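You operate a simulated robot arm through the tools that you are given. There is no shell and no other tool. Be economical: measure what you need, move in short steps, check, and stop when the job is done.

Carry out the task below with a simulated robot arm. There is one attempt and no reset: what you move stays moved.

JOB
Fit the blue pad to the drum segment.
Fine: worn pad in the red tray, latch shut over the new one.

It is judged by the outcome, as a careful person would: the job done as asked, and still so three seconds after it is handed in. It fails if anything else is knocked over, pushed out of place, dropped, spilled or broken.

ROBOT AND FRAMES
A 6-joint arm with a fingered hand on a trunk, on a base that drives. Base frame: it is fixed to the floor where the robot stands at the start and does not move with it; the origin is under the middle of the robot, x ahead of it, y to its left, z up; the surface under the hand at the start is at about z = 850. Units: mm, degrees, N and s.
With the tool pointing down near the work surface it reaches from about 340 to 760 mm from the robot's upright axis, wherever it stands. Its first joint turns from -166.0 to 166.0 degrees. Places, roughly: green rack bottle plate (8x8x4 cm) [500, -1000, 900]; inside of the red tray [700, 100, 900]; pad pocket [500, 200, 900]; red pad latch [500, 200, 900]. Payload 4 kg.
The tool frame sits at the grasp point between the pads (the TCP): z along the fingers, y along the line on which they close. The tips reach 26 mm beyond it. The gripper opens to 148 mm. The gripper's body begins 73 mm behind the TCP. The gripper is a hand of 3 fingers: y runs from the thumb to the fingers, the wrist lies at [0, 0, -239] in the tool frame, and closing takes about 1.5 s.
Orientation is that of the tool frame in the base frame, as a unit quaternion [x, y, z, w]. With the fingers straight down and closing along the base's y, the tool's x points along the base's -x, its y along +y and its z along -z.

CONTROLS
- The arm moves only by the tool drive_tool. Its argument "moves" is a list of rows, each a list of 7 numbers: the shift along the base's x, y, z in units of 40 mm (1.0 is 40 mm), then the turn, a rotation vector about the base's x, y, z in units of 8 degrees (1.0 is 8 degrees), then the closure, from 0 (fully open) to 1 (shut). In form: [[x, y, z, rx, ry, rz, fingers], ...]. A call has 1 to 12 rows; each row shifts and turns the commanded pose from where the row before left it. A call with a number of a shift or a turn outside -1 to 1 is refused whole. A row lasts 0.2 s, in which the tool goes at most 50 mm and 8.6 degrees; a call with a longer step from one row to the next is refused whole, and so is a gripper value outside its range. Where a pose cannot be reached the arm comes as near as it can. A force on the tool above 40 N (or 10 N above the force at the start of the call, whichever is more), or a blocked arm, ends the call early, and 0.2 s more pass. Each finger travels about 153 mm/s and halts on what it meets, pressing with about 33 N; the grip force reading is that of the motor and also rises with nothing between the fingers. The clock runs only during rows and for 0.2 s after the last one: add rows that do not move to give the fingers time. It gives the time, the measured TCP pose, the force on the tool (base axes), the opening and the grip force at its end, in the units of the frame above (readings bear some noise), with the torque about the TCP (base axes, N m) and any sound that the robot's microphone picked up.
- Cameras (640 x 400 px; columns grow to the right, rows downward): "scene" is now at [12.5, 164.4, 1566.2]; the picture's right is [0.06, -1.00, 0.00], its down [-0.70, -0.04, -0.71] and it looks along [0.71, 0.04, -0.70] (base axes); focal length 261 px, centre (320, 200). "wrist" rides on the gripper at [68, -39, -90] in the tool frame; the picture's right is [0.50, 0.87, 0.00], its down [-0.66, 0.38, -0.65] and it looks along [-0.57, 0.33, 0.76] (tool axes); focal length 222 px, centre (320, 200). There is no depth. A picture from a camera that has moved, and an enlarged one, comes with that camera's place and axes in the base frame and with its lens. The place of the scene camera against the robot may be out by one fixed shift of up to 12 mm in any direction.
- grab_frame(camera): a new picture of that camera. The clock stands still meanwhile.
- move_column(by): slides the trunk up (or, below 0, down) by that many mm; the arm and the scene camera ride with it, the base frame stays. It gives what a move gives, with no picture.
- drive_base(legs): drives the robot by 1 to 6 legs, each [ahead, left, turn to the left] in mm, mm and degrees, along the robot's own axes; the way and the turn of a leg run together, so that a leg with both is an arc; at most 1500 mm and 180 degrees a leg. The arm and the cameras ride along, it lands a little off, and it stops where it bumps. It gives what a move gives.
- grasp_type(shape): the hand has 3 fingers and takes this shape, open, in about a second: jaw (thumb against the fingers, like two jaws); tri (thumb and two fingers); tip (a fingertip pinch); poke (one finger out to press); point (the index stretched); flat (the hand flat); cup (the hand cupped); fist (a fist). The gripper value then closes the fingers along that shape, each until it touches; the sizes above hold for jaw. It gives what a move gives, with no picture.
- pan_tilt(pan, tilt): turns the head with the scene camera to pan (to the left, within 155 degrees either way) and tilt (down, from -29 to 69), counted from straight ahead of the robot. It gives what a move gives.
- zoom(camera, box): a new picture of the part [left, top, right, bottom] of that camera's present view, enlarged. The clock stands still meanwhile.
- sign_off(): hands the job in; it is judged then, once.

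Work in short steps. Places have to be worked out from the pictures, the camera data and where the tool is seen: move nearer, look again, correct. Check each grasp and each placing, and mend what went wrong. You have 120 turns and 78 pictures in all, those below and enlarged ones among them. Open the gripper and draw the arm clear of the work before you hand the job in, unless the task says otherwise; then end with one line.

The tools are called after "Emit:" by a JSON object that holds its "op" and its "data". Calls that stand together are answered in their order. drive_tool: Moves the arm, as the interface text tells. Its arguments: {"type":"object","properties":{"moves":{"type":"array","items":{"type":"array","items":{"type":"number"}}}},"required":["moves"]} The other tools are called the same way: move_column (by) slides the trunk up or down; grasp_type (shape) gives the hand a shape; drive_base (legs) drives the base; pan_tilt (pan, tilt) turns the head that bears the scene camera; grab_frame (camera) takes a picture; zoom (camera, box) takes an enlarged picture of a part of a camera's view; sign_off () hands the job in.

At the start:

```text
t: 0.0
eef_pos: [480.9, 99.0, 1206.0]
tool_rot: [0.0, 1.0, 0.0, 0.001]
wrist_force: [-0.3, 0.2, 0.4]
moment: [-0.02, 0.0, 0.02]
opening: 147.8
grasp_force: 0.1
shape: jaw
trunk travel left (down, up): [-525.0, 65.0]
robot x, y, heading: [3.5, 1.8, -0.1]
head pan, tilt: [3.5, 44.5]
```

scene: 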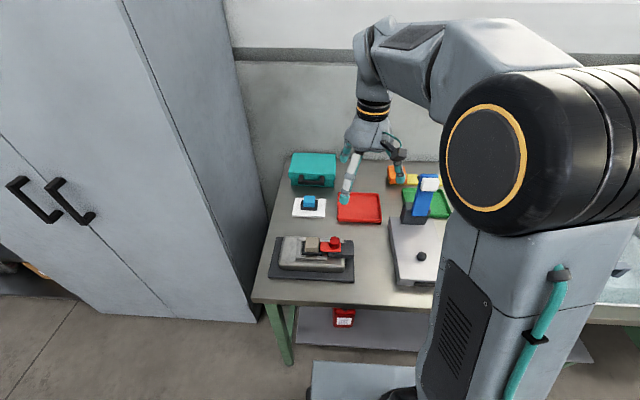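
wrist: 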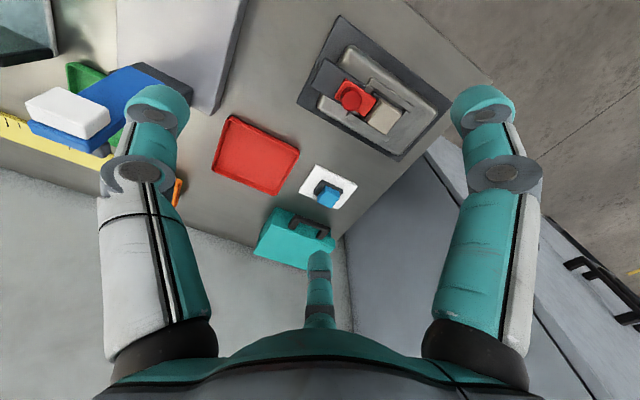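

The scene shows the drum segment fixture with a worn pad and red latch, a blue pad on white paper, and a red tray. I'll zoom in for details.

Emit:
{"op": "zoom", "data": {"camera": "scene", "box": [260, 180, 400, 290]}}

Emit:
{"op": "zoom", "data": {"camera": "wrist", "box": [200, 0, 460, 240]}}

```text
3.64 times, centred on (330, 235) of scene
camera zoom: at [12.5, 164.4, 1566.2], right [0.06, -1.0, 0.0], down [-0.7, -0.04, -0.71], along [0.71, 0.04, -0.7], focal length 949 px, centre (284, 73)
```

zoom: 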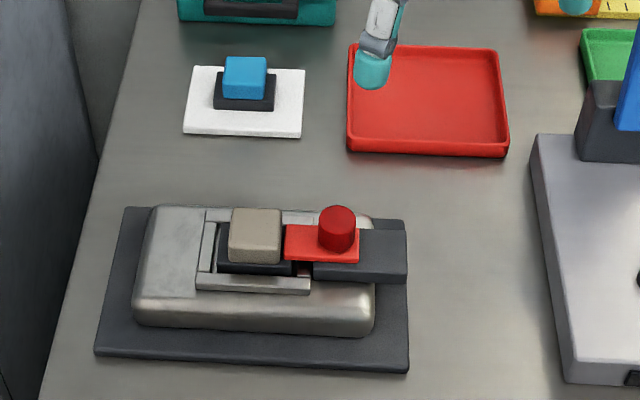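

```text
1.67 times, centred on (330, 120) of wrist
camera zoom: at [413.6, 59.7, 1296.8], right [-0.5, 0.87, 0.0], down [0.66, 0.38, 0.65], along [0.57, 0.33, -0.76], focal length 370 px, centre (303, 333)
```

zoom: 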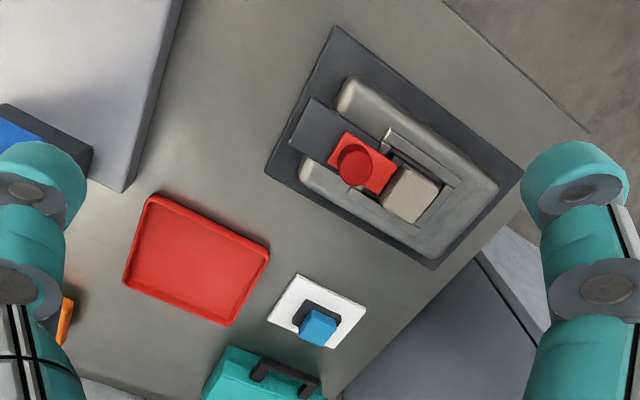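

I estimate: worn pad block ≈(490,215), latch knob ≈(492,147), blue pad ≈(700,242), tray ≈(697,55). I move over the fixture and look closer.

Emit:
{"op": "drive_tool", "data": {"moves": [[0, 0.5, -0.85, 0, 0, 0, 0], [0, 0.5, -0.85, 0, 0, 0, 0], [0, 0.5, -0.85, 0, 0, 0, 0], [0, 0.5, -0.85, 0, 0, 0, 0], [0, 0, 0, 0, 0, 0, 0]]}}

Emit:
{"op": "grab_frame", "data": {"camera": "wrist"}}

Emit:
{"op": "grab_frame", "data": {"camera": "scene"}}

```text
t: 1.2
eef_pos: [482.2, 177.3, 1070.0]
tool_rot: [0.0, 1.0, 0.0, 0.0]
wrist_force: [0.2, 1.0, 0.1]
moment: [0.0, -0.01, -0.02]
opening: 148.0
grasp_force: 0.1
shape: jaw
trunk travel left (down, up): [-525.0, 65.0]
robot x, y, heading: [-1.0, 1.5, -0.2]
head pan, tilt: [3.5, 44.5]
```

```text
73 pictures are left
camera wrist: at [415.5, 138.5, 1160.1], right [-0.5, 0.87, 0.0], down [0.66, 0.38, 0.65], along [0.57, 0.33, -0.76], focal length 222 px, centre (320, 200)
```

wrist: 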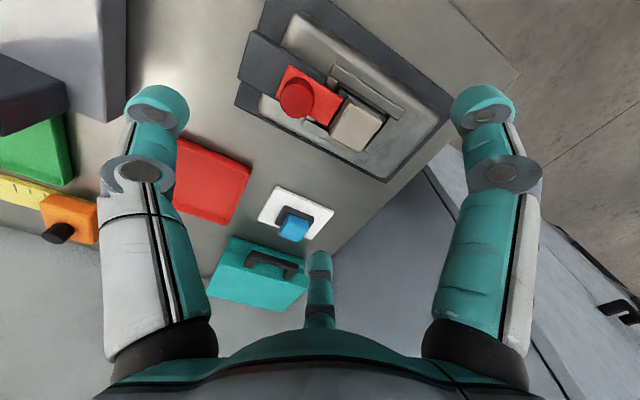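

```text
72 pictures are left
camera scene: at [12.7, 164.6, 1566.2], right [0.06, -1.0, 0.0], down [-0.7, -0.04, -0.71], along [0.71, 0.04, -0.7], focal length 261 px, centre (320, 200)
```

scene: 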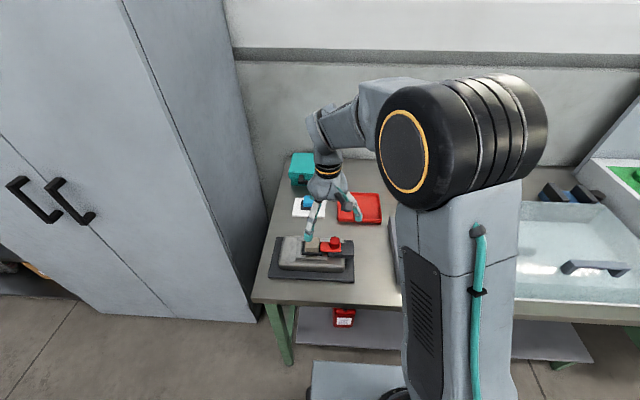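

Zooming the wrist view on the fixture to triangulate.

Emit:
{"op": "zoom", "data": {"camera": "wrist", "box": [220, 0, 460, 190]}}

Emit:
{"op": "zoom", "data": {"camera": "wrist", "box": [250, 175, 350, 250]}}

```text
2.11 times, centred on (340, 95) of wrist
camera zoom: at [415.5, 138.5, 1160.1], right [-0.5, 0.87, 0.0], down [0.66, 0.38, 0.65], along [0.57, 0.33, -0.76], focal length 468 px, centre (278, 421)
```

zoom: 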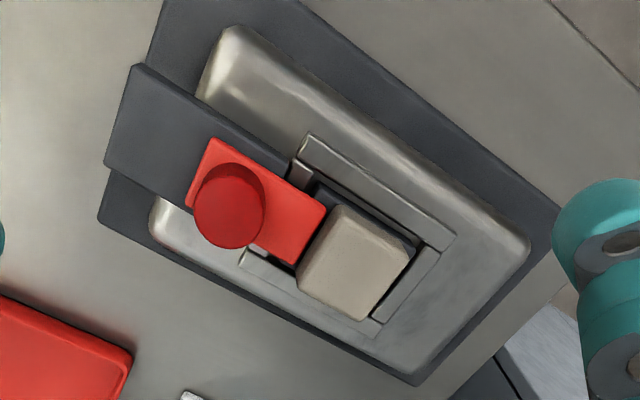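

```text
5.33 times, centred on (300, 212) of wrist
camera zoom: at [415.5, 138.5, 1160.1], right [-0.5, 0.87, 0.0], down [0.66, 0.38, 0.65], along [0.57, 0.33, -0.76], focal length 1185 px, centre (427, 133)
```

zoom: 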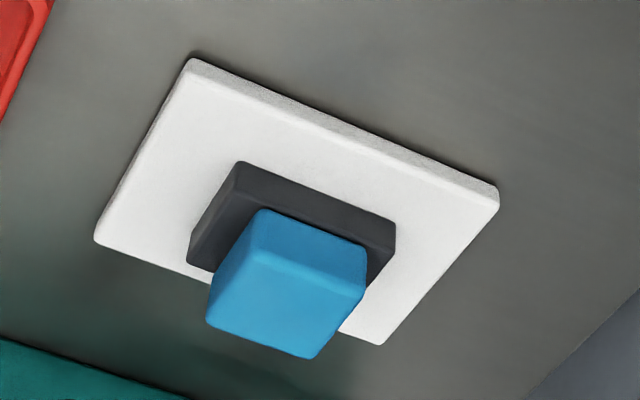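

Knob top is at about (484,152,941), block top about (482,219,930). I'll preclose the fingers and hover over the knob to refine.

Emit:
{"op": "drive_tool", "data": {"moves": [[0, -0.6, -0.5, 0, 0, 0, 0.62], [0, 0, -0.7, 0, 0, 0, 0.62], [0, 0, -0.55, 0, 0, 0, 0.62], [0, 0, 0, 0, 0, 0, 0.62], [0, 0, 0, 0, 0, 0, 0.62], [0, 0, 0, 0, 0, 0, 0.62]]}}

Emit:
{"op": "grab_frame", "data": {"camera": "wrist"}}

Emit:
{"op": "zoom", "data": {"camera": "scene", "box": [260, 180, 400, 290]}}

```text
t: 2.6
eef_pos: [479.9, 151.3, 1000.2]
tool_rot: [0.0, 1.0, 0.0, 0.0]
wrist_force: [0.5, -0.1, -0.4]
moment: [-0.01, -0.04, 0.02]
opening: 56.5
grasp_force: 0.1
shape: jaw
trunk travel left (down, up): [-525.0, 65.0]
robot x, y, heading: [-3.2, -0.2, 0.4]
head pan, tilt: [3.5, 44.5]
```

```text
69 pictures are left
camera wrist: at [412.9, 113.5, 1091.2], right [-0.5, 0.87, 0.0], down [0.66, 0.38, 0.65], along [0.57, 0.33, -0.76], focal length 222 px, centre (320, 200)
```

wrist: 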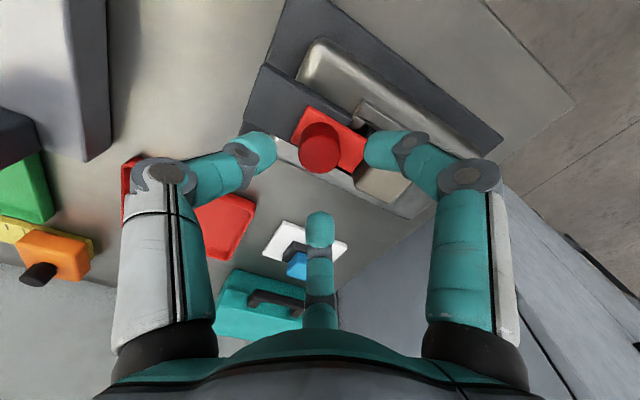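

```text
3.64 times, centred on (330, 235) of scene
camera zoom: at [12.6, 164.4, 1566.2], right [0.06, -1.0, 0.0], down [-0.7, -0.04, -0.71], along [0.71, 0.04, -0.7], focal length 949 px, centre (284, 73)
```

zoom: 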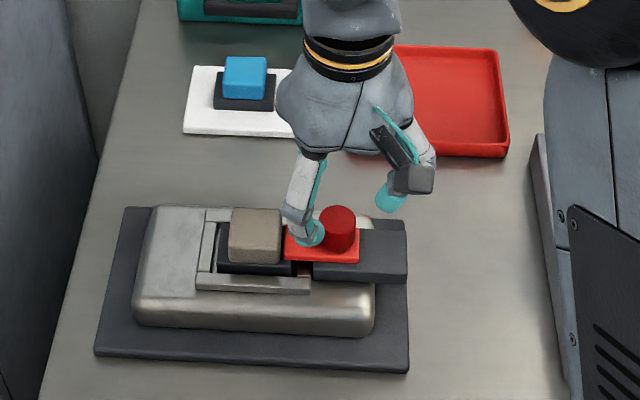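

The two fingers look spread in x (±28 mm or so) against the thumb, so in "jaw" they might straddle the knob. I'll raise a little and try "tip".

Emit:
{"op": "drive_tool", "data": {"moves": [[0, 0, 1, 0, 0, 0, 0], [0, 0, 0.5, 0, 0, 0, 0]]}}

Emit:
{"op": "grasp_type", "data": {"shape": "tip"}}

Emit:
{"op": "drive_tool", "data": {"moves": [[0, 0, 0, 0, 0, 0, 0.6], [0, 0, 0, 0, 0, 0, 0.6], [0, 0, 0, 0, 0, 0, 0.6], [0, 0, 0, 0, 0, 0, 0.6], [0, 0, 0, 0, 0, 0, 0.6]]}}

Emit:
{"op": "grab_frame", "data": {"camera": "wrist"}}

Emit:
{"op": "zoom", "data": {"camera": "scene", "box": [260, 150, 400, 260]}}

```text
t: 3.2
eef_pos: [478.3, 153.3, 1062.8]
tool_rot: [-0.001, 1.0, 0.0, 0.0]
wrist_force: [-0.1, -0.2, -1.2]
moment: [0.01, -0.01, -0.02]
opening: 147.8
grasp_force: 0.1
shape: jaw
trunk travel left (down, up): [-525.0, 65.0]
robot x, y, heading: [-3.8, -2.9, -0.2]
head pan, tilt: [3.5, 44.5]
```

```text
t: 4.1
eef_pos: [479.9, 154.1, 1062.4]
tool_rot: [0.0, 1.0, 0.0, 0.0]
wrist_force: [0.4, 0.0, -0.4]
moment: [0.0, 0.02, 0.02]
opening: 148.1
grasp_force: 0.2
shape: tip
trunk travel left (down, up): [-525.0, 65.0]
robot x, y, heading: [-2.8, 0.4, 0.1]
head pan, tilt: [3.5, 44.5]
```

```text
t: 5.3
eef_pos: [479.6, 154.0, 1061.6]
tool_rot: [0.0, 1.0, 0.0, 0.0]
wrist_force: [-0.5, 0.0, -0.3]
moment: [0.0, 0.0, 0.03]
opening: 59.8
grasp_force: 0.0
shape: tip
trunk travel left (down, up): [-525.0, 65.0]
robot x, y, heading: [0.6, -0.8, -0.2]
head pan, tilt: [3.5, 44.5]
```

```text
67 pictures are left
camera wrist: at [412.3, 115.0, 1152.0], right [-0.5, 0.87, 0.0], down [0.66, 0.38, 0.65], along [0.57, 0.33, -0.76], focal length 222 px, centre (320, 200)
```

wrist: 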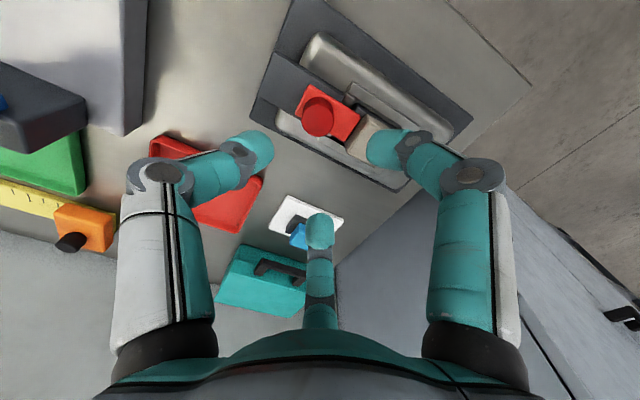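

```text
3.64 times, centred on (330, 205) of scene
camera zoom: at [12.6, 164.4, 1566.2], right [0.06, -1.0, 0.0], down [-0.7, -0.04, -0.71], along [0.71, 0.04, -0.7], focal length 949 px, centre (284, 182)
```

zoom: 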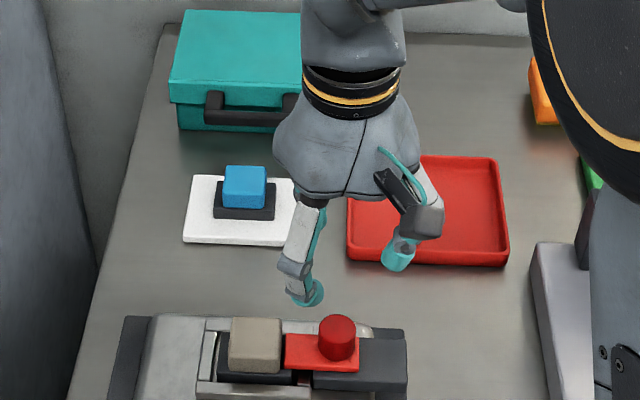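

Tip looks the same as jaw. Let me see the fingers nearly closed to learn their spacing.

Emit:
{"op": "drive_tool", "data": {"moves": [[0, 0, 0, 0, 0, 0, 0.8], [0, 0, 0, 0, 0, 0, 0.8], [0, 0, 0, 0, 0, 0, 0.8]]}}

Emit:
{"op": "grab_frame", "data": {"camera": "wrist"}}

Emit:
{"op": "grasp_type", "data": {"shape": "poke"}}

Emit:
{"op": "grab_frame", "data": {"camera": "wrist"}}

Emit:
{"op": "zoom", "data": {"camera": "scene", "box": [260, 150, 400, 260]}}

```text
t: 6.1
eef_pos: [478.5, 153.8, 1062.5]
tool_rot: [0.0, 1.0, -0.001, 0.0]
wrist_force: [0.7, -0.1, -0.6]
moment: [-0.02, 0.01, 0.02]
opening: 30.0
grasp_force: 0.0
shape: tip
trunk travel left (down, up): [-525.0, 65.0]
robot x, y, heading: [-2.1, -1.4, -0.2]
head pan, tilt: [3.5, 44.5]
```

```text
65 pictures are left
camera wrist: at [412.3, 115.0, 1152.0], right [-0.5, 0.87, 0.0], down [0.66, 0.38, 0.65], along [0.57, 0.33, -0.76], focal length 222 px, centre (320, 200)
```

wrist: 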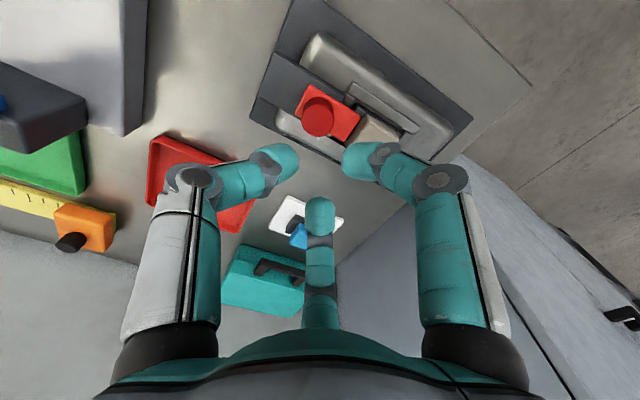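

```text
t: 7.0
eef_pos: [479.4, 153.1, 1061.8]
tool_rot: [-0.001, 1.0, 0.0, 0.0]
wrist_force: [-0.2, 0.5, 0.7]
moment: [-0.01, -0.02, 0.04]
opening: 0.1
grasp_force: 0.0
shape: poke
trunk travel left (down, up): [-525.0, 65.0]
robot x, y, heading: [-0.0, 4.6, 0.1]
head pan, tilt: [3.5, 44.5]
```

```text
64 pictures are left
camera wrist: at [412.3, 115.0, 1152.0], right [-0.5, 0.87, 0.0], down [0.66, 0.38, 0.65], along [0.57, 0.33, -0.76], focal length 222 px, centre (320, 200)
```

wrist: 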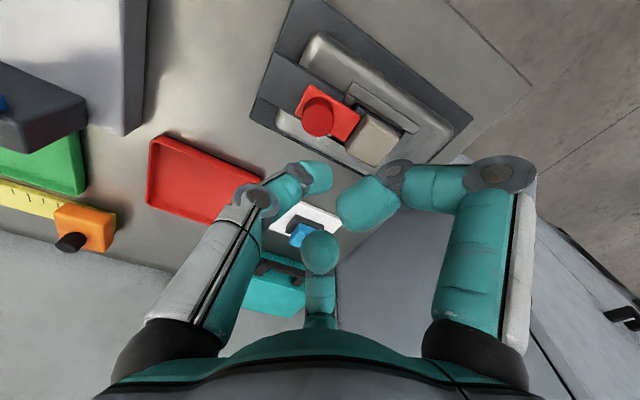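

```text
3.64 times, centred on (330, 205) of scene
camera zoom: at [12.6, 164.4, 1566.2], right [0.06, -1.0, 0.0], down [-0.7, -0.04, -0.71], along [0.71, 0.04, -0.7], focal length 949 px, centre (284, 182)
```

zoom: 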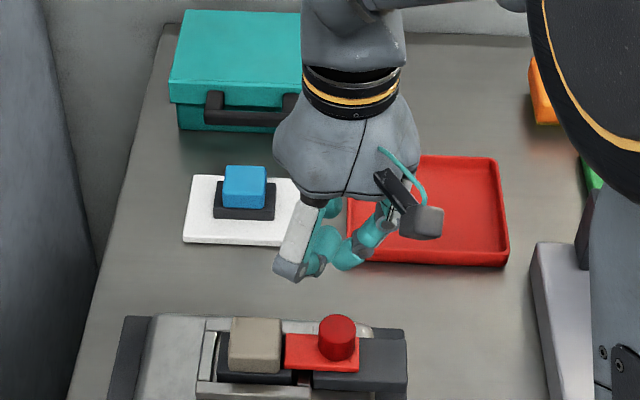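

Fingers converge as they close, so a 3-finger centric knob grip is fine. Back to jaw, preclose and descend to just above the knob.

Emit:
{"op": "grasp_type", "data": {"shape": "jaw"}}

Emit:
{"op": "drive_tool", "data": {"moves": [[0.08, 0, 0, 0, 0, 0, 0.62], [0, 0, 0, 0, 0, 0, 0.62], [0, 0, 0, 0, 0, 0, 0.62], [0, 0, 0, 0, 0, 0, 0.62], [0, 0, 0, 0, 0, 0, 0.62], [0, 0, -0.8, 0, 0, 0, 0.62], [0, 0, -0.8, 0, 0, 0, 0.62], [0, 0, -0.7, 0, 0, 0, 0.62], [0, 0, 0, 0, 0, 0, 0.62]]}}

Emit:
{"op": "grab_frame", "data": {"camera": "wrist"}}

Emit:
{"op": "zoom", "data": {"camera": "scene", "box": [290, 210, 370, 270]}}

```text
t: 7.9
eef_pos: [480.6, 154.0, 1061.4]
tool_rot: [0.001, 1.0, 0.0, 0.0]
wrist_force: [0.3, 0.7, 0.0]
moment: [-0.01, 0.01, 0.01]
opening: 148.3
grasp_force: 0.0
shape: jaw
trunk travel left (down, up): [-525.0, 65.0]
robot x, y, heading: [-1.7, 1.6, 0.1]
head pan, tilt: [3.5, 44.5]
```

```text
t: 9.9
eef_pos: [484.0, 152.7, 967.9]
tool_rot: [-0.001, 1.0, 0.0, 0.0]
wrist_force: [-0.1, 0.6, 0.4]
moment: [0.0, 0.01, -0.02]
opening: 56.7
grasp_force: 0.0
shape: jaw
trunk travel left (down, up): [-525.0, 65.0]
robot x, y, heading: [0.8, -3.0, 0.0]
head pan, tilt: [3.5, 44.5]
```

```text
62 pictures are left
camera wrist: at [416.6, 113.9, 1058.8], right [-0.5, 0.87, 0.0], down [0.66, 0.38, 0.65], along [0.57, 0.33, -0.76], focal length 222 px, centre (320, 200)
```

wrist: 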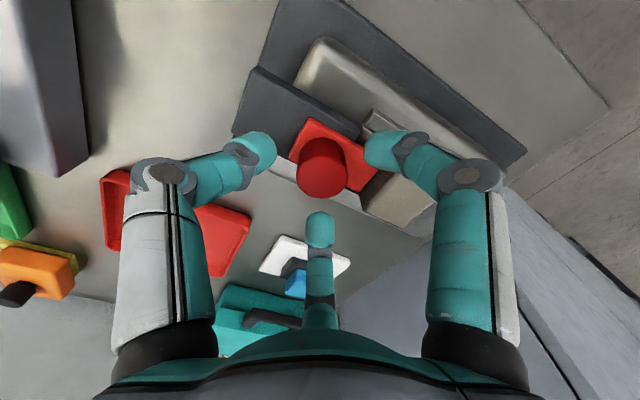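

```text
6.67 times, centred on (330, 240) of scene
camera zoom: at [12.7, 164.5, 1566.2], right [0.06, -1.0, 0.0], down [-0.7, -0.04, -0.71], along [0.71, 0.04, -0.7], focal length 1740 px, centre (253, -67)
```

zoom: 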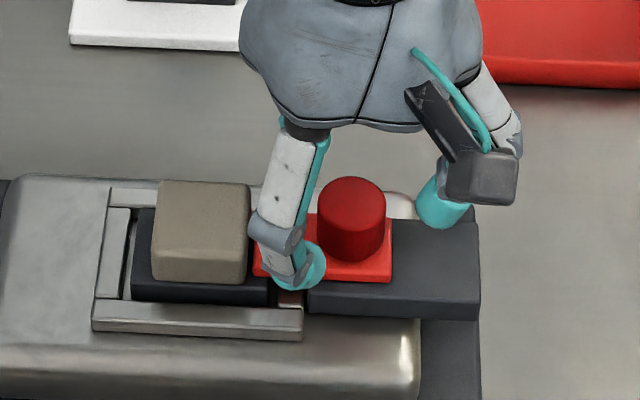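

Knob is centred under the hand. Descend to TCP z≈944 and close.

Emit:
{"op": "drive_tool", "data": {"moves": [[0, 0, -0.3, 0, 0, 0, 0.62], [0, 0, -0.3, 0, 0, 0, 0.62], [0, 0, 0, 0, 0, 0, 0.62]]}}

Emit:
{"op": "zoom", "data": {"camera": "scene", "box": [290, 210, 370, 270]}}

```text
t: 10.7
eef_pos: [484.1, 153.9, 944.3]
tool_rot: [0.001, 1.0, 0.001, -0.001]
wrist_force: [-0.8, -0.8, -0.2]
moment: [-0.03, 0.0, 0.0]
opening: 56.2
grasp_force: 0.0
shape: jaw
trunk travel left (down, up): [-525.0, 65.0]
robot x, y, heading: [0.3, 1.6, -0.2]
head pan, tilt: [3.5, 44.5]
```

```text
6.67 times, centred on (330, 240) of scene
camera zoom: at [12.6, 164.5, 1566.2], right [0.06, -1.0, 0.0], down [-0.7, -0.04, -0.71], along [0.71, 0.04, -0.7], focal length 1740 px, centre (253, -67)
```

zoom: 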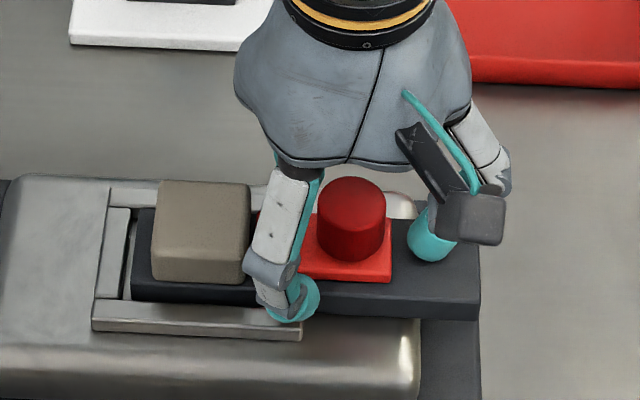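

No contact, fingers around the knob. Closing.

Emit:
{"op": "drive_tool", "data": {"moves": [[0, 0, 0, 0, 0, 0, 0.9], [0, 0, 0, 0, 0, 0, 0.9], [0, 0, 0, 0, 0, 0, 0.9], [0, 0, 0, 0, 0, 0, 0.9]]}}

Emit:
{"op": "zoom", "data": {"camera": "scene", "box": [290, 210, 370, 270]}}

```text
t: 11.7
eef_pos: [483.1, 153.4, 945.4]
tool_rot: [0.0, 1.0, 0.001, 0.001]
wrist_force: [0.8, -10.5, 23.5]
moment: [-0.34, 0.05, 0.07]
opening: 32.7
grasp_force: 33.4
shape: jaw
trunk travel left (down, up): [-525.0, 65.0]
robot x, y, heading: [1.7, -1.6, -0.2]
head pan, tilt: [3.5, 44.5]
```

```text
6.67 times, centred on (330, 240) of scene
camera zoom: at [11.2, 162.6, 1566.7], right [0.06, -1.0, 0.0], down [-0.7, -0.04, -0.71], along [0.71, 0.04, -0.7], focal length 1740 px, centre (253, -67)
```

zoom: 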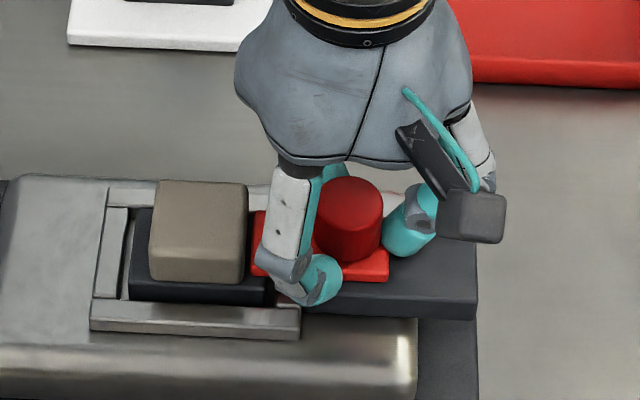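

Knob gripped (32.7 mm). Slide it toward −y in small steps.

Emit:
{"op": "drive_tool", "data": {"moves": [[0, -0.15, 0.04, 0, 0, 0, 0.9], [0, -0.15, 0.0, 0, 0, 0, 0.9], [0, -0.15, 0, 0, 0, 0, 0.9], [0, -0.15, 0, 0, 0, 0, 0.9], [0, -0.15, 0, 0, 0, 0, 0.9], [0, -0.15, 0, 0, 0, 0, 0.9]]}}

Emit:
{"op": "zoom", "data": {"camera": "scene", "box": [290, 210, 370, 270]}}

```text
t: 13.1
eef_pos: [484.3, 118.2, 946.8]
tool_rot: [0.0, 1.0, -0.001, 0.001]
wrist_force: [2.8, -0.5, 16.0]
moment: [0.18, -0.03, 0.13]
opening: 31.1
grasp_force: 33.1
shape: jaw
trunk travel left (down, up): [-525.0, 65.0]
robot x, y, heading: [0.1, -0.2, -0.0]
head pan, tilt: [3.5, 44.5]
```

```text
6.67 times, centred on (330, 240) of scene
camera zoom: at [11.8, 164.1, 1566.2], right [0.06, -1.0, 0.0], down [-0.7, -0.04, -0.71], along [0.71, 0.04, -0.7], focal length 1740 px, centre (253, -67)
```

zoom: 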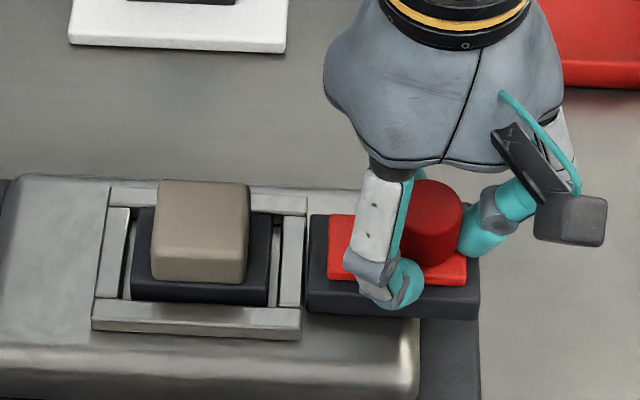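

Latch is slid clear and the pocket is fully exposed. Release, rise and go over the worn pad block.

Emit:
{"op": "drive_tool", "data": {"moves": [[0, 0, 0, 0, 0, 0, 0.55], [0, 0, 0, 0, 0, 0, 0.55], [0, 0, 0, 0, 0, 0, 0.55], [0, 0, 0.7, 0, 0, 0, 0.5], [0, 0, 0.8, 0, 0, 0, 0.5], [0, 0.9, 0, 0, 0, 0, 0.5], [0, 0.9, 0, 0, 0, 0, 0.5], [0, 0.72, 0, 0, 0, 0, 0.5], [0, 0, 0, 0, 0, 0, 0.5]]}}

Emit:
{"op": "grab_frame", "data": {"camera": "wrist"}}

Emit:
{"op": "zoom", "data": {"camera": "scene", "box": [280, 200, 380, 275]}}

```text
t: 15.1
eef_pos: [483.6, 218.7, 1005.2]
tool_rot: [0.0, 1.0, 0.0, 0.001]
wrist_force: [-0.5, 0.4, 0.5]
moment: [0.01, -0.01, 0.0]
opening: 73.8
grasp_force: 0.1
shape: jaw
trunk travel left (down, up): [-525.0, 65.0]
robot x, y, heading: [0.4, 1.4, 0.0]
head pan, tilt: [3.5, 44.5]
```

```text
57 pictures are left
camera wrist: at [415.5, 180.3, 1095.7], right [-0.5, 0.87, 0.0], down [0.66, 0.38, 0.65], along [0.57, 0.33, -0.76], focal length 222 px, centre (320, 200)
```

wrist: 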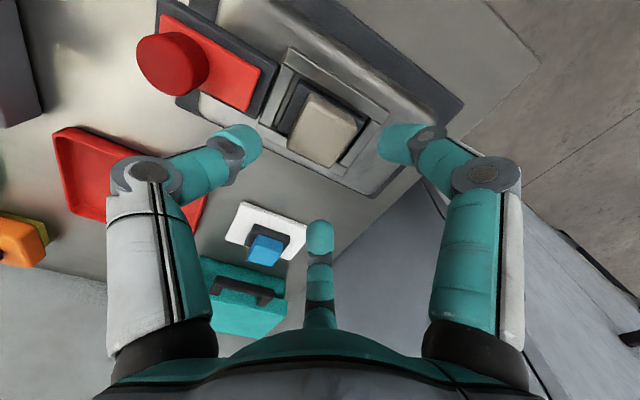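

```text
5.33 times, centred on (330, 238) of scene
camera zoom: at [12.5, 164.6, 1566.2], right [0.06, -1.0, 0.0], down [-0.7, -0.04, -0.71], along [0.71, 0.04, -0.7], focal length 1392 px, centre (267, 0)
```

zoom: 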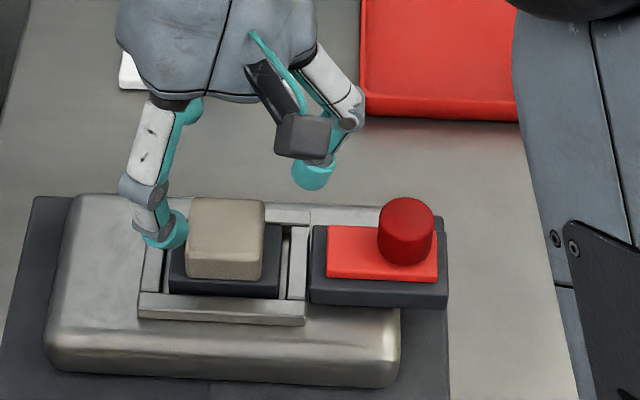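

Block top centre ≈(479,219,932). Descend to z≈938 and grip it.

Emit:
{"op": "drive_tool", "data": {"moves": [[-0.12, 0, -0.6, 0, 0, 0, 0.5], [0, 0, -0.6, 0, 0, 0, 0.5], [0, 0, -0.45, 0, 0, 0, 0.5], [0, 0, 0, 0, 0, 0, 0.5]]}}

Emit:
{"op": "zoom", "data": {"camera": "scene", "box": [280, 200, 380, 275]}}

Emit:
{"op": "grab_frame", "data": {"camera": "wrist"}}

```text
t: 16.1
eef_pos: [479.5, 218.5, 940.7]
tool_rot: [0.0, 1.0, 0.0, 0.001]
wrist_force: [1.0, 0.6, 2.3]
moment: [-0.07, -0.02, 0.03]
opening: 73.0
grasp_force: 0.0
shape: jaw
trunk travel left (down, up): [-525.0, 65.0]
robot x, y, heading: [-3.5, 1.3, -0.1]
head pan, tilt: [3.5, 44.5]
```

```text
5.33 times, centred on (330, 238) of scene
camera zoom: at [12.6, 164.6, 1566.2], right [0.06, -1.0, 0.0], down [-0.7, -0.04, -0.71], along [0.71, 0.04, -0.7], focal length 1392 px, centre (267, 0)
```

zoom: 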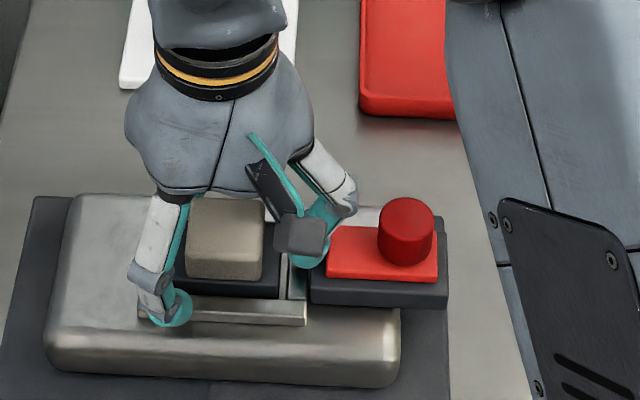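

```text
54 pictures are left
camera wrist: at [411.6, 180.1, 1030.1], right [-0.5, 0.87, 0.0], down [0.66, 0.38, 0.65], along [0.57, 0.33, -0.76], focal length 222 px, centre (320, 200)
```

wrist: 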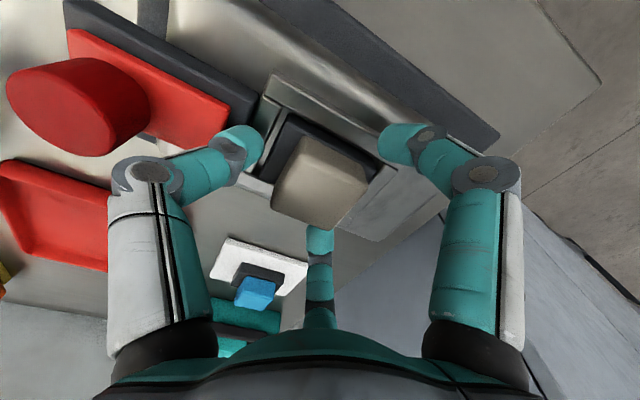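

Clear around the block. Close.

Emit:
{"op": "drive_tool", "data": {"moves": [[0, 0, 0, 0, 0, 0, 0.85], [0, 0, 0, 0, 0, 0, 0.85], [0, 0, 0, 0, 0, 0, 0.85], [0, 0, 0, 0, 0, 0, 0.85]]}}

Emit:
{"op": "grab_frame", "data": {"camera": "wrist"}}

Emit:
{"op": "zoom", "data": {"camera": "scene", "box": [280, 200, 380, 275]}}

```text
t: 17.1
eef_pos: [479.5, 216.8, 939.6]
tool_rot: [0.0, 1.0, 0.0, 0.0]
wrist_force: [0.5, -2.1, 5.3]
moment: [-0.28, 0.01, 0.03]
opening: 41.5
grasp_force: 32.9
shape: jaw
trunk travel left (down, up): [-525.0, 65.0]
robot x, y, heading: [-2.0, -2.1, -0.2]
head pan, tilt: [3.5, 44.5]
```

```text
53 pictures are left
camera wrist: at [411.4, 179.6, 1030.5], right [-0.5, 0.87, 0.0], down [0.66, 0.38, 0.65], along [0.57, 0.33, -0.76], focal length 222 px, centre (320, 200)
```

wrist: 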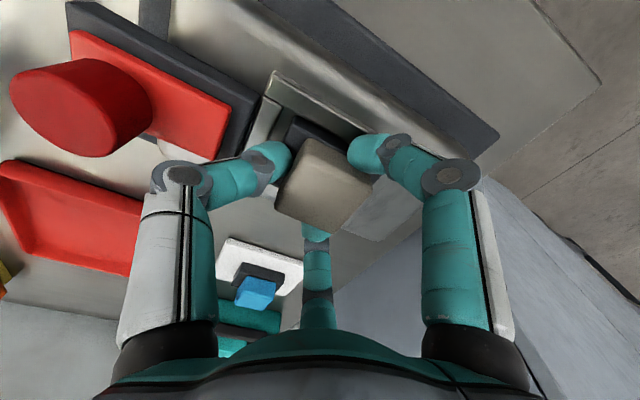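

```text
5.33 times, centred on (330, 238) of scene
camera zoom: at [12.3, 164.0, 1566.3], right [0.06, -1.0, 0.0], down [-0.7, -0.04, -0.71], along [0.71, 0.04, -0.7], focal length 1392 px, centre (267, 0)
```

zoom: 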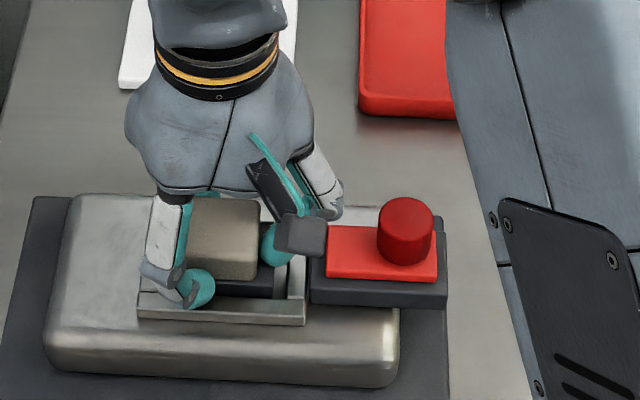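

Gripped at 41.5 mm. Lift gently.

Emit:
{"op": "drive_tool", "data": {"moves": [[0, 0, 0.2, 0, 0, 0, 0.9], [0, 0, 0.3, 0, 0, 0, 0.9], [0, 0, 0.5, 0, 0, 0, 0.9], [0, 0, 0.8, 0, 0, 0, 0.9]]}}

Emit:
{"op": "zoom", "data": {"camera": "scene", "box": [270, 185, 390, 275]}}

Emit:
{"op": "grab_frame", "data": {"camera": "wrist"}}

```text
t: 18.1
eef_pos: [479.5, 219.2, 1011.6]
tool_rot: [0.0, 1.0, -0.001, 0.0]
wrist_force: [0.0, -0.3, -1.1]
moment: [0.02, -0.01, -0.01]
opening: 40.4
grasp_force: 32.7
shape: jaw
trunk travel left (down, up): [-525.0, 65.0]
robot x, y, heading: [1.6, -0.1, -0.3]
head pan, tilt: [3.5, 44.5]
```

```text
4.44 times, centred on (330, 230) of scene
camera zoom: at [12.5, 164.4, 1566.1], right [0.06, -1.0, 0.0], down [-0.7, -0.04, -0.71], along [0.71, 0.04, -0.7], focal length 1160 px, centre (276, 67)
```

zoom: 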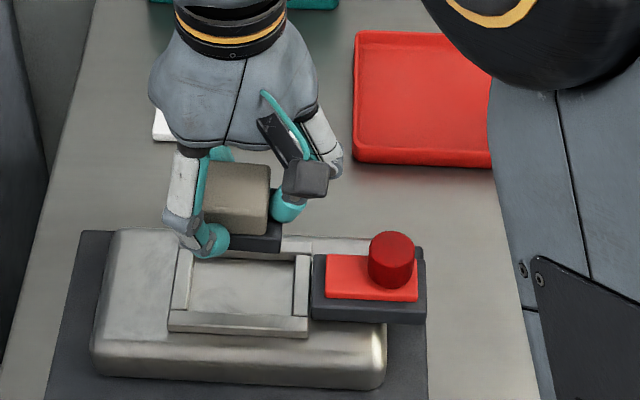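

```text
50 pictures are left
camera wrist: at [411.8, 180.0, 1101.5], right [-0.5, 0.87, 0.0], down [0.66, 0.38, 0.65], along [0.57, 0.33, -0.76], focal length 222 px, centre (320, 200)
```

wrist: 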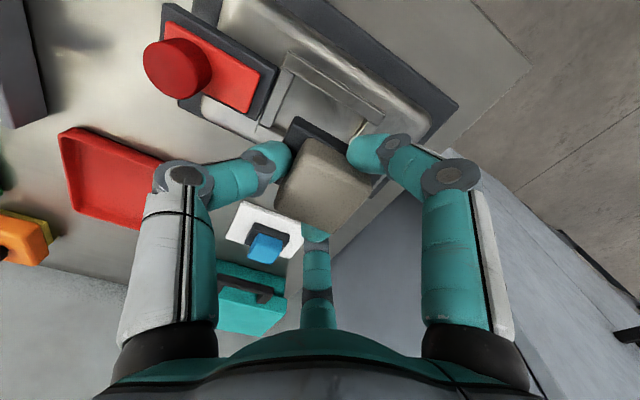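

Pad secured, pocket empty. Carry it over the red tray.

Emit:
{"op": "drive_tool", "data": {"moves": [[0.9, -0.66, 0, 0, 0, 0, 0.9], [0.9, -0.66, 0, 0, 0, 0, 0.9], [0.9, -0.66, 0, 0, 0, 0, 0.9], [0.9, -0.66, 0, 0, 0, 0, 0.9], [0.9, -0.66, 0, 0, 0, 0, 0.9], [0.9, -0.66, 0, 0, 0, 0, 0.9], [0, 0, -0.8, 0, 0, 0, 0.9], [0, 0, 0, 0, 0, 0, 0.9]]}}

Emit:
{"op": "grab_frame", "data": {"camera": "wrist"}}

Emit:
{"op": "zoom", "data": {"camera": "scene", "box": [290, 130, 430, 240]}}

```text
t: 19.9
eef_pos: [696.2, 61.1, 980.9]
tool_rot: [0.0, 1.0, -0.001, 0.0]
wrist_force: [-0.1, 0.0, -1.2]
moment: [-0.03, -0.06, 0.0]
opening: 40.1
grasp_force: 33.0
shape: jaw
trunk travel left (down, up): [-525.0, 65.0]
robot x, y, heading: [-0.7, 2.6, 0.3]
head pan, tilt: [3.5, 44.5]
```

```text
49 pictures are left
camera wrist: at [629.5, 22.2, 1071.2], right [-0.5, 0.87, 0.0], down [0.66, 0.38, 0.65], along [0.57, 0.33, -0.76], focal length 222 px, centre (320, 200)
```

wrist: 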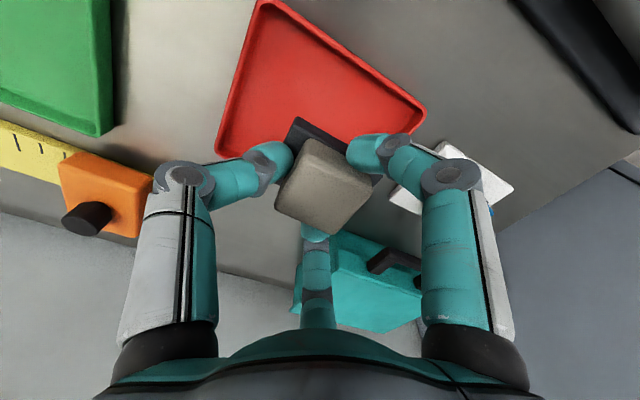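

```text
3.64 times, centred on (360, 185) of scene
camera zoom: at [12.7, 164.5, 1566.2], right [0.06, -1.0, 0.0], down [-0.7, -0.04, -0.71], along [0.71, 0.04, -0.7], focal length 949 px, centre (174, 254)
```

zoom: 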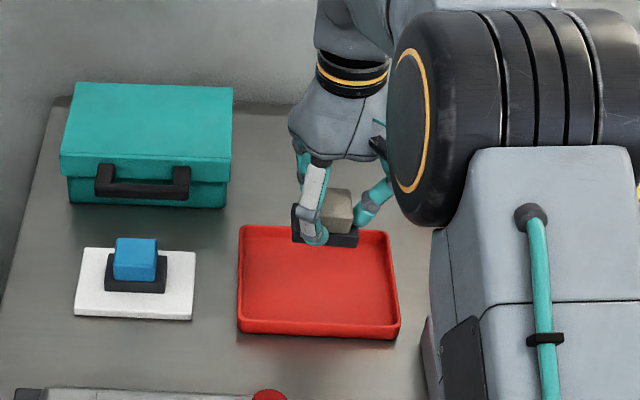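

The tray spans about x 643–775, y −13–142, so I'm centred. Lower toward the floor.

Emit:
{"op": "drive_tool", "data": {"moves": [[0.1, 0.05, -0.6, 0, 0, 0, 0.9], [0, 0, -0.6, 0, 0, 0, 0.9], [0, 0, -0.3, 0, 0, 0, 0.9], [0, 0, -0.15, 0, 0, 0, 0.9], [0, 0, 0, 0, 0, 0, 0.9]]}}

Emit:
{"op": "zoom", "data": {"camera": "scene", "box": [310, 160, 410, 235]}}

```text
t: 21.1
eef_pos: [700.0, 64.3, 913.2]
tool_rot: [0.0, 1.0, 0.0, 0.0]
wrist_force: [1.1, -0.1, -0.7]
moment: [0.01, 0.03, 0.0]
opening: 40.1
grasp_force: 32.8
shape: jaw
trunk travel left (down, up): [-525.0, 65.0]
robot x, y, heading: [-1.7, -2.8, 0.2]
head pan, tilt: [3.5, 44.5]
```

```text
5.33 times, centred on (360, 198) of scene
camera zoom: at [12.7, 164.4, 1566.2], right [0.06, -1.0, 0.0], down [-0.7, -0.04, -0.71], along [0.71, 0.04, -0.7], focal length 1392 px, centre (107, 213)
```

zoom: 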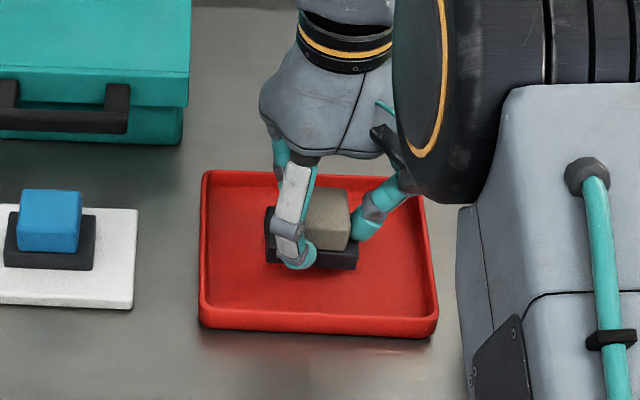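

Still hovering; lower in fine steps until contact.

Emit:
{"op": "drive_tool", "data": {"moves": [[0, 0, -0.1, 0, 0, 0, 0.9], [0, 0, -0.1, 0, 0, 0, 0.9], [0, 0, -0.1, 0, 0, 0, 0.9]]}}

```text
t: 21.9
eef_pos: [700.5, 63.5, 901.3]
tool_rot: [0.001, 1.0, 0.0, 0.001]
wrist_force: [-0.5, -0.5, -0.7]
moment: [-0.01, 0.02, 0.02]
opening: 40.1
grasp_force: 33.1
shape: jaw
trunk travel left (down, up): [-525.0, 65.0]
robot x, y, heading: [0.9, -3.8, -0.2]
head pan, tilt: [3.5, 44.5]
```

Emit:
{"op": "drive_tool", "data": {"moves": [[0, 0, -0.08, 0, 0, 0, 0.9], [0, 0, -0.08, 0, 0, 0, 0.9], [0, 0, 0, 0, 0, 0, 0.9]]}}

Emit:
{"op": "zoom", "data": {"camera": "scene", "box": [330, 180, 390, 225]}}

```text
t: 22.7
eef_pos: [700.2, 62.5, 896.3]
tool_rot: [0.0, 1.0, 0.0, 0.001]
wrist_force: [-0.5, 1.1, 1.5]
moment: [-0.09, -0.02, 0.02]
opening: 40.1
grasp_force: 33.3
shape: jaw
trunk travel left (down, up): [-525.0, 65.0]
robot x, y, heading: [0.4, -1.3, 0.1]
head pan, tilt: [3.5, 44.5]
```

```text
8.89 times, centred on (360, 202) of scene
camera zoom: at [12.5, 164.4, 1566.2], right [0.06, -1.0, 0.0], down [-0.7, -0.04, -0.71], along [0.71, 0.04, -0.7], focal length 2320 px, centre (-36, 178)
```

zoom: 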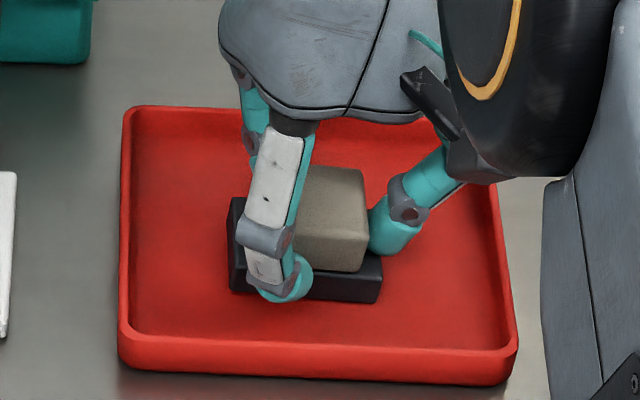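

Contact is just beginning; one more small step down.

Emit:
{"op": "drive_tool", "data": {"moves": [[0, 0, -0.05, 0, 0, 0, 0.9], [0, 0, 0, 0, 0, 0, 0.9]]}}

```text
t: 23.3
eef_pos: [699.3, 61.9, 895.5]
tool_rot: [0.0, 1.0, 0.0, 0.002]
wrist_force: [2.0, 0.1, 12.6]
moment: [-0.38, -0.02, 0.06]
opening: 40.4
grasp_force: 33.2
shape: jaw
trunk travel left (down, up): [-525.0, 65.0]
robot x, y, heading: [0.6, 2.6, -0.1]
head pan, tilt: [3.5, 44.5]
```

Pad is on the tray floor (12.6 N). Release, rise and move over the blue pad.

Emit:
{"op": "drive_tool", "data": {"moves": [[0, 0, 0, 0, 0, 0, 0.7], [0, 0, 0, 0, 0, 0, 0.5], [0, 0, 0, 0, 0, 0, 0.45], [0, 0, 0, 0, 0, 0, 0.45], [0, 0, 0.6, 0, 0, 0, 0.45], [0, 0, 1, 0, 0, 0, 0.45], [0, 0, 1, 0, 0, 0, 0.45], [0, 0.9, 0, 0, 0, 0, 0.45], [0, 0.9, 0, 0, 0, 0, 0.45], [0, 0.9, 0, 0, 0, 0, 0.45], [0, 0.9, 0, 0, 0, 0, 0.45], [0, 0.9, 0, 0, 0, 0, 0.45]]}}

Emit:
{"op": "grab_frame", "data": {"camera": "wrist"}}

Emit:
{"op": "zoom", "data": {"camera": "scene", "box": [280, 150, 400, 240]}}

```text
t: 25.9
eef_pos: [700.2, 243.1, 994.2]
tool_rot: [0.0, 1.0, -0.001, 0.0]
wrist_force: [0.2, -0.2, -0.2]
moment: [-0.01, 0.0, 0.01]
opening: 80.8
grasp_force: 0.1
shape: jaw
trunk travel left (down, up): [-525.0, 65.0]
robot x, y, heading: [-0.3, -2.4, 0.3]
head pan, tilt: [3.5, 44.5]
```

```text
45 pictures are left
camera wrist: at [633.0, 205.7, 1085.9], right [-0.5, 0.87, 0.0], down [0.66, 0.38, 0.65], along [0.57, 0.33, -0.76], focal length 222 px, centre (320, 200)
```

wrist: 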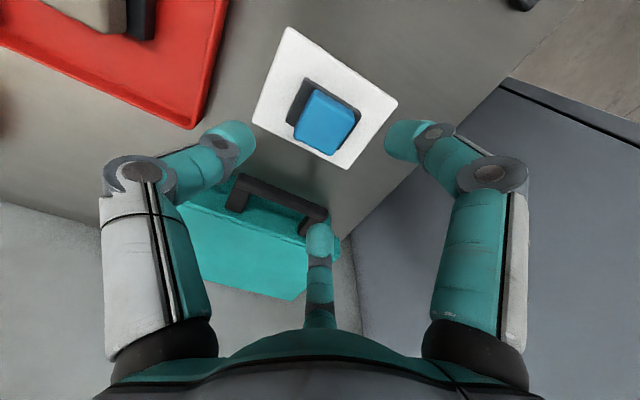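

```text
4.44 times, centred on (340, 195) of scene
camera zoom: at [12.9, 164.6, 1566.2], right [0.06, -1.0, 0.0], down [-0.7, -0.04, -0.71], along [0.71, 0.04, -0.7], focal length 1160 px, centre (231, 222)
```

zoom: 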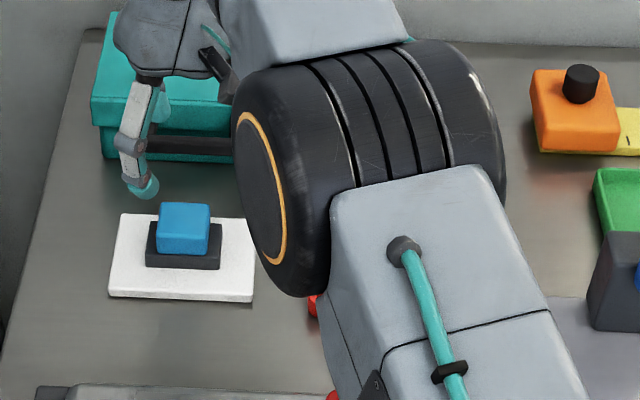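

Zoom on the blue pad for position and yaw.

Emit:
{"op": "zoom", "data": {"camera": "wrist", "box": [250, 20, 410, 180]}}

```text
2.50 times, centred on (330, 100) of wrist
camera zoom: at [633.0, 205.7, 1085.9], right [-0.5, 0.87, 0.0], down [0.66, 0.38, 0.65], along [0.57, 0.33, -0.76], focal length 555 px, centre (295, 450)
```

zoom: 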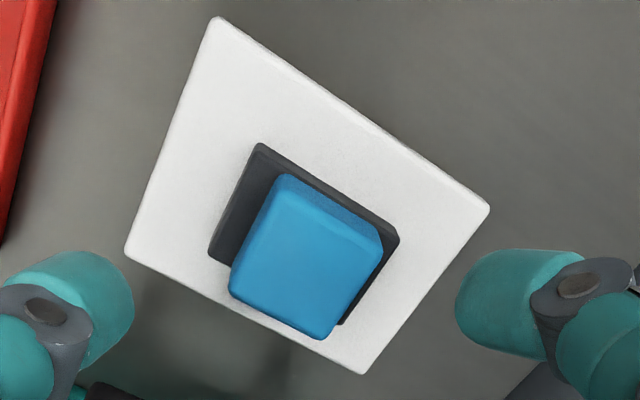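

Blue block centre ≈(703,249.5), top ≈890, aligned with the base axes. Descend around it.

Emit:
{"op": "drive_tool", "data": {"moves": [[0.08, 0.16, -0.7, 0, 0, 0, 0.45], [0, 0, -0.7, 0, 0, 0, 0.45], [0, 0, -0.5, 0, 0, 0, 0.45], [0, 0, -0.35, 0, 0, 0, 0.45], [0, 0, 0, 0, 0, 0, 0.45]]}}

Emit:
{"op": "grab_frame", "data": {"camera": "wrist"}}

Emit:
{"op": "zoom", "data": {"camera": "scene", "box": [270, 170, 350, 230]}}

```text
t: 27.1
eef_pos: [704.3, 249.1, 907.3]
tool_rot: [0.0, 1.0, 0.0, 0.0]
wrist_force: [0.4, -1.0, 0.0]
moment: [0.01, -0.03, 0.02]
opening: 80.9
grasp_force: 0.0
shape: jaw
trunk travel left (down, up): [-525.0, 65.0]
robot x, y, heading: [1.8, -0.4, 0.1]
head pan, tilt: [3.5, 44.5]
```

```text
42 pictures are left
camera wrist: at [635.6, 210.8, 997.3], right [-0.5, 0.87, 0.0], down [0.66, 0.38, 0.65], along [0.57, 0.33, -0.76], focal length 222 px, centre (320, 200)
```

wrist: 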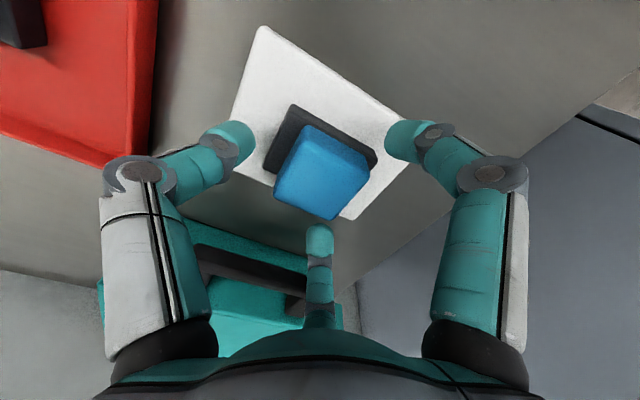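

```text
6.67 times, centred on (310, 200) of scene
camera zoom: at [12.7, 164.5, 1566.2], right [0.06, -1.0, 0.0], down [-0.7, -0.04, -0.71], along [0.71, 0.04, -0.7], focal length 1740 px, centre (387, 200)
```

zoom: 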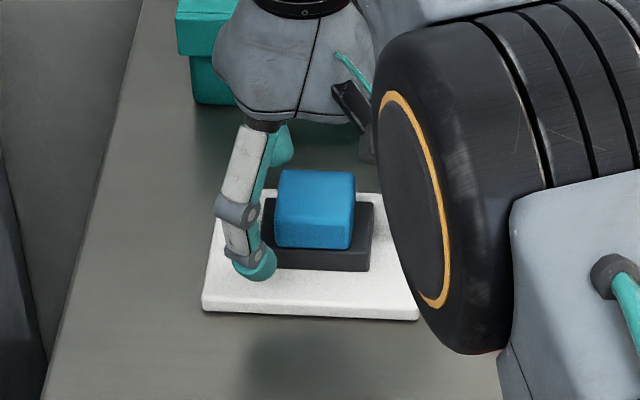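

Centred; down ~7 mm more and close.

Emit:
{"op": "drive_tool", "data": {"moves": [[0, 0, -0.17, 0, 0, 0, 0.45], [0, 0, 0, 0, 0, 0, 0.45], [0, 0, 0, 0, 0, 0, 0.7], [0, 0, 0, 0, 0, 0, 0.9], [0, 0, 0, 0, 0, 0, 0.9], [0, 0, 0, 0, 0, 0, 0.9]]}}

Emit:
{"op": "grab_frame", "data": {"camera": "wrist"}}

```text
t: 28.5
eef_pos: [702.3, 248.8, 901.5]
tool_rot: [0.0, 1.0, 0.0, 0.0]
wrist_force: [0.7, -1.4, 8.6]
moment: [-0.29, -0.01, 0.0]
opening: 42.1
grasp_force: 33.0
shape: jaw
trunk travel left (down, up): [-525.0, 65.0]
robot x, y, heading: [2.2, -0.5, -0.1]
head pan, tilt: [3.5, 44.5]
```

```text
40 pictures are left
camera wrist: at [635.4, 209.9, 991.7], right [-0.5, 0.87, 0.0], down [0.65, 0.38, 0.66], along [0.57, 0.33, -0.76], focal length 222 px, centre (320, 200)
```

wrist: 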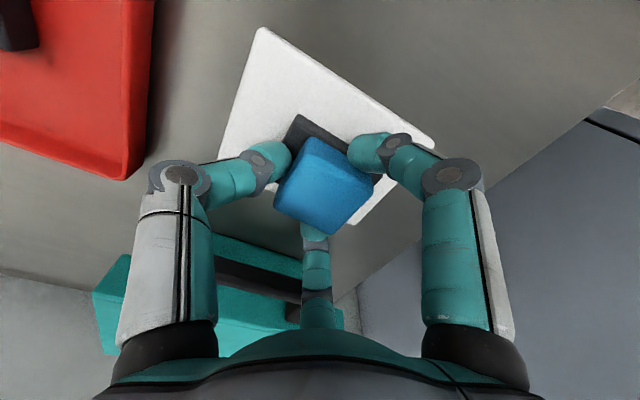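

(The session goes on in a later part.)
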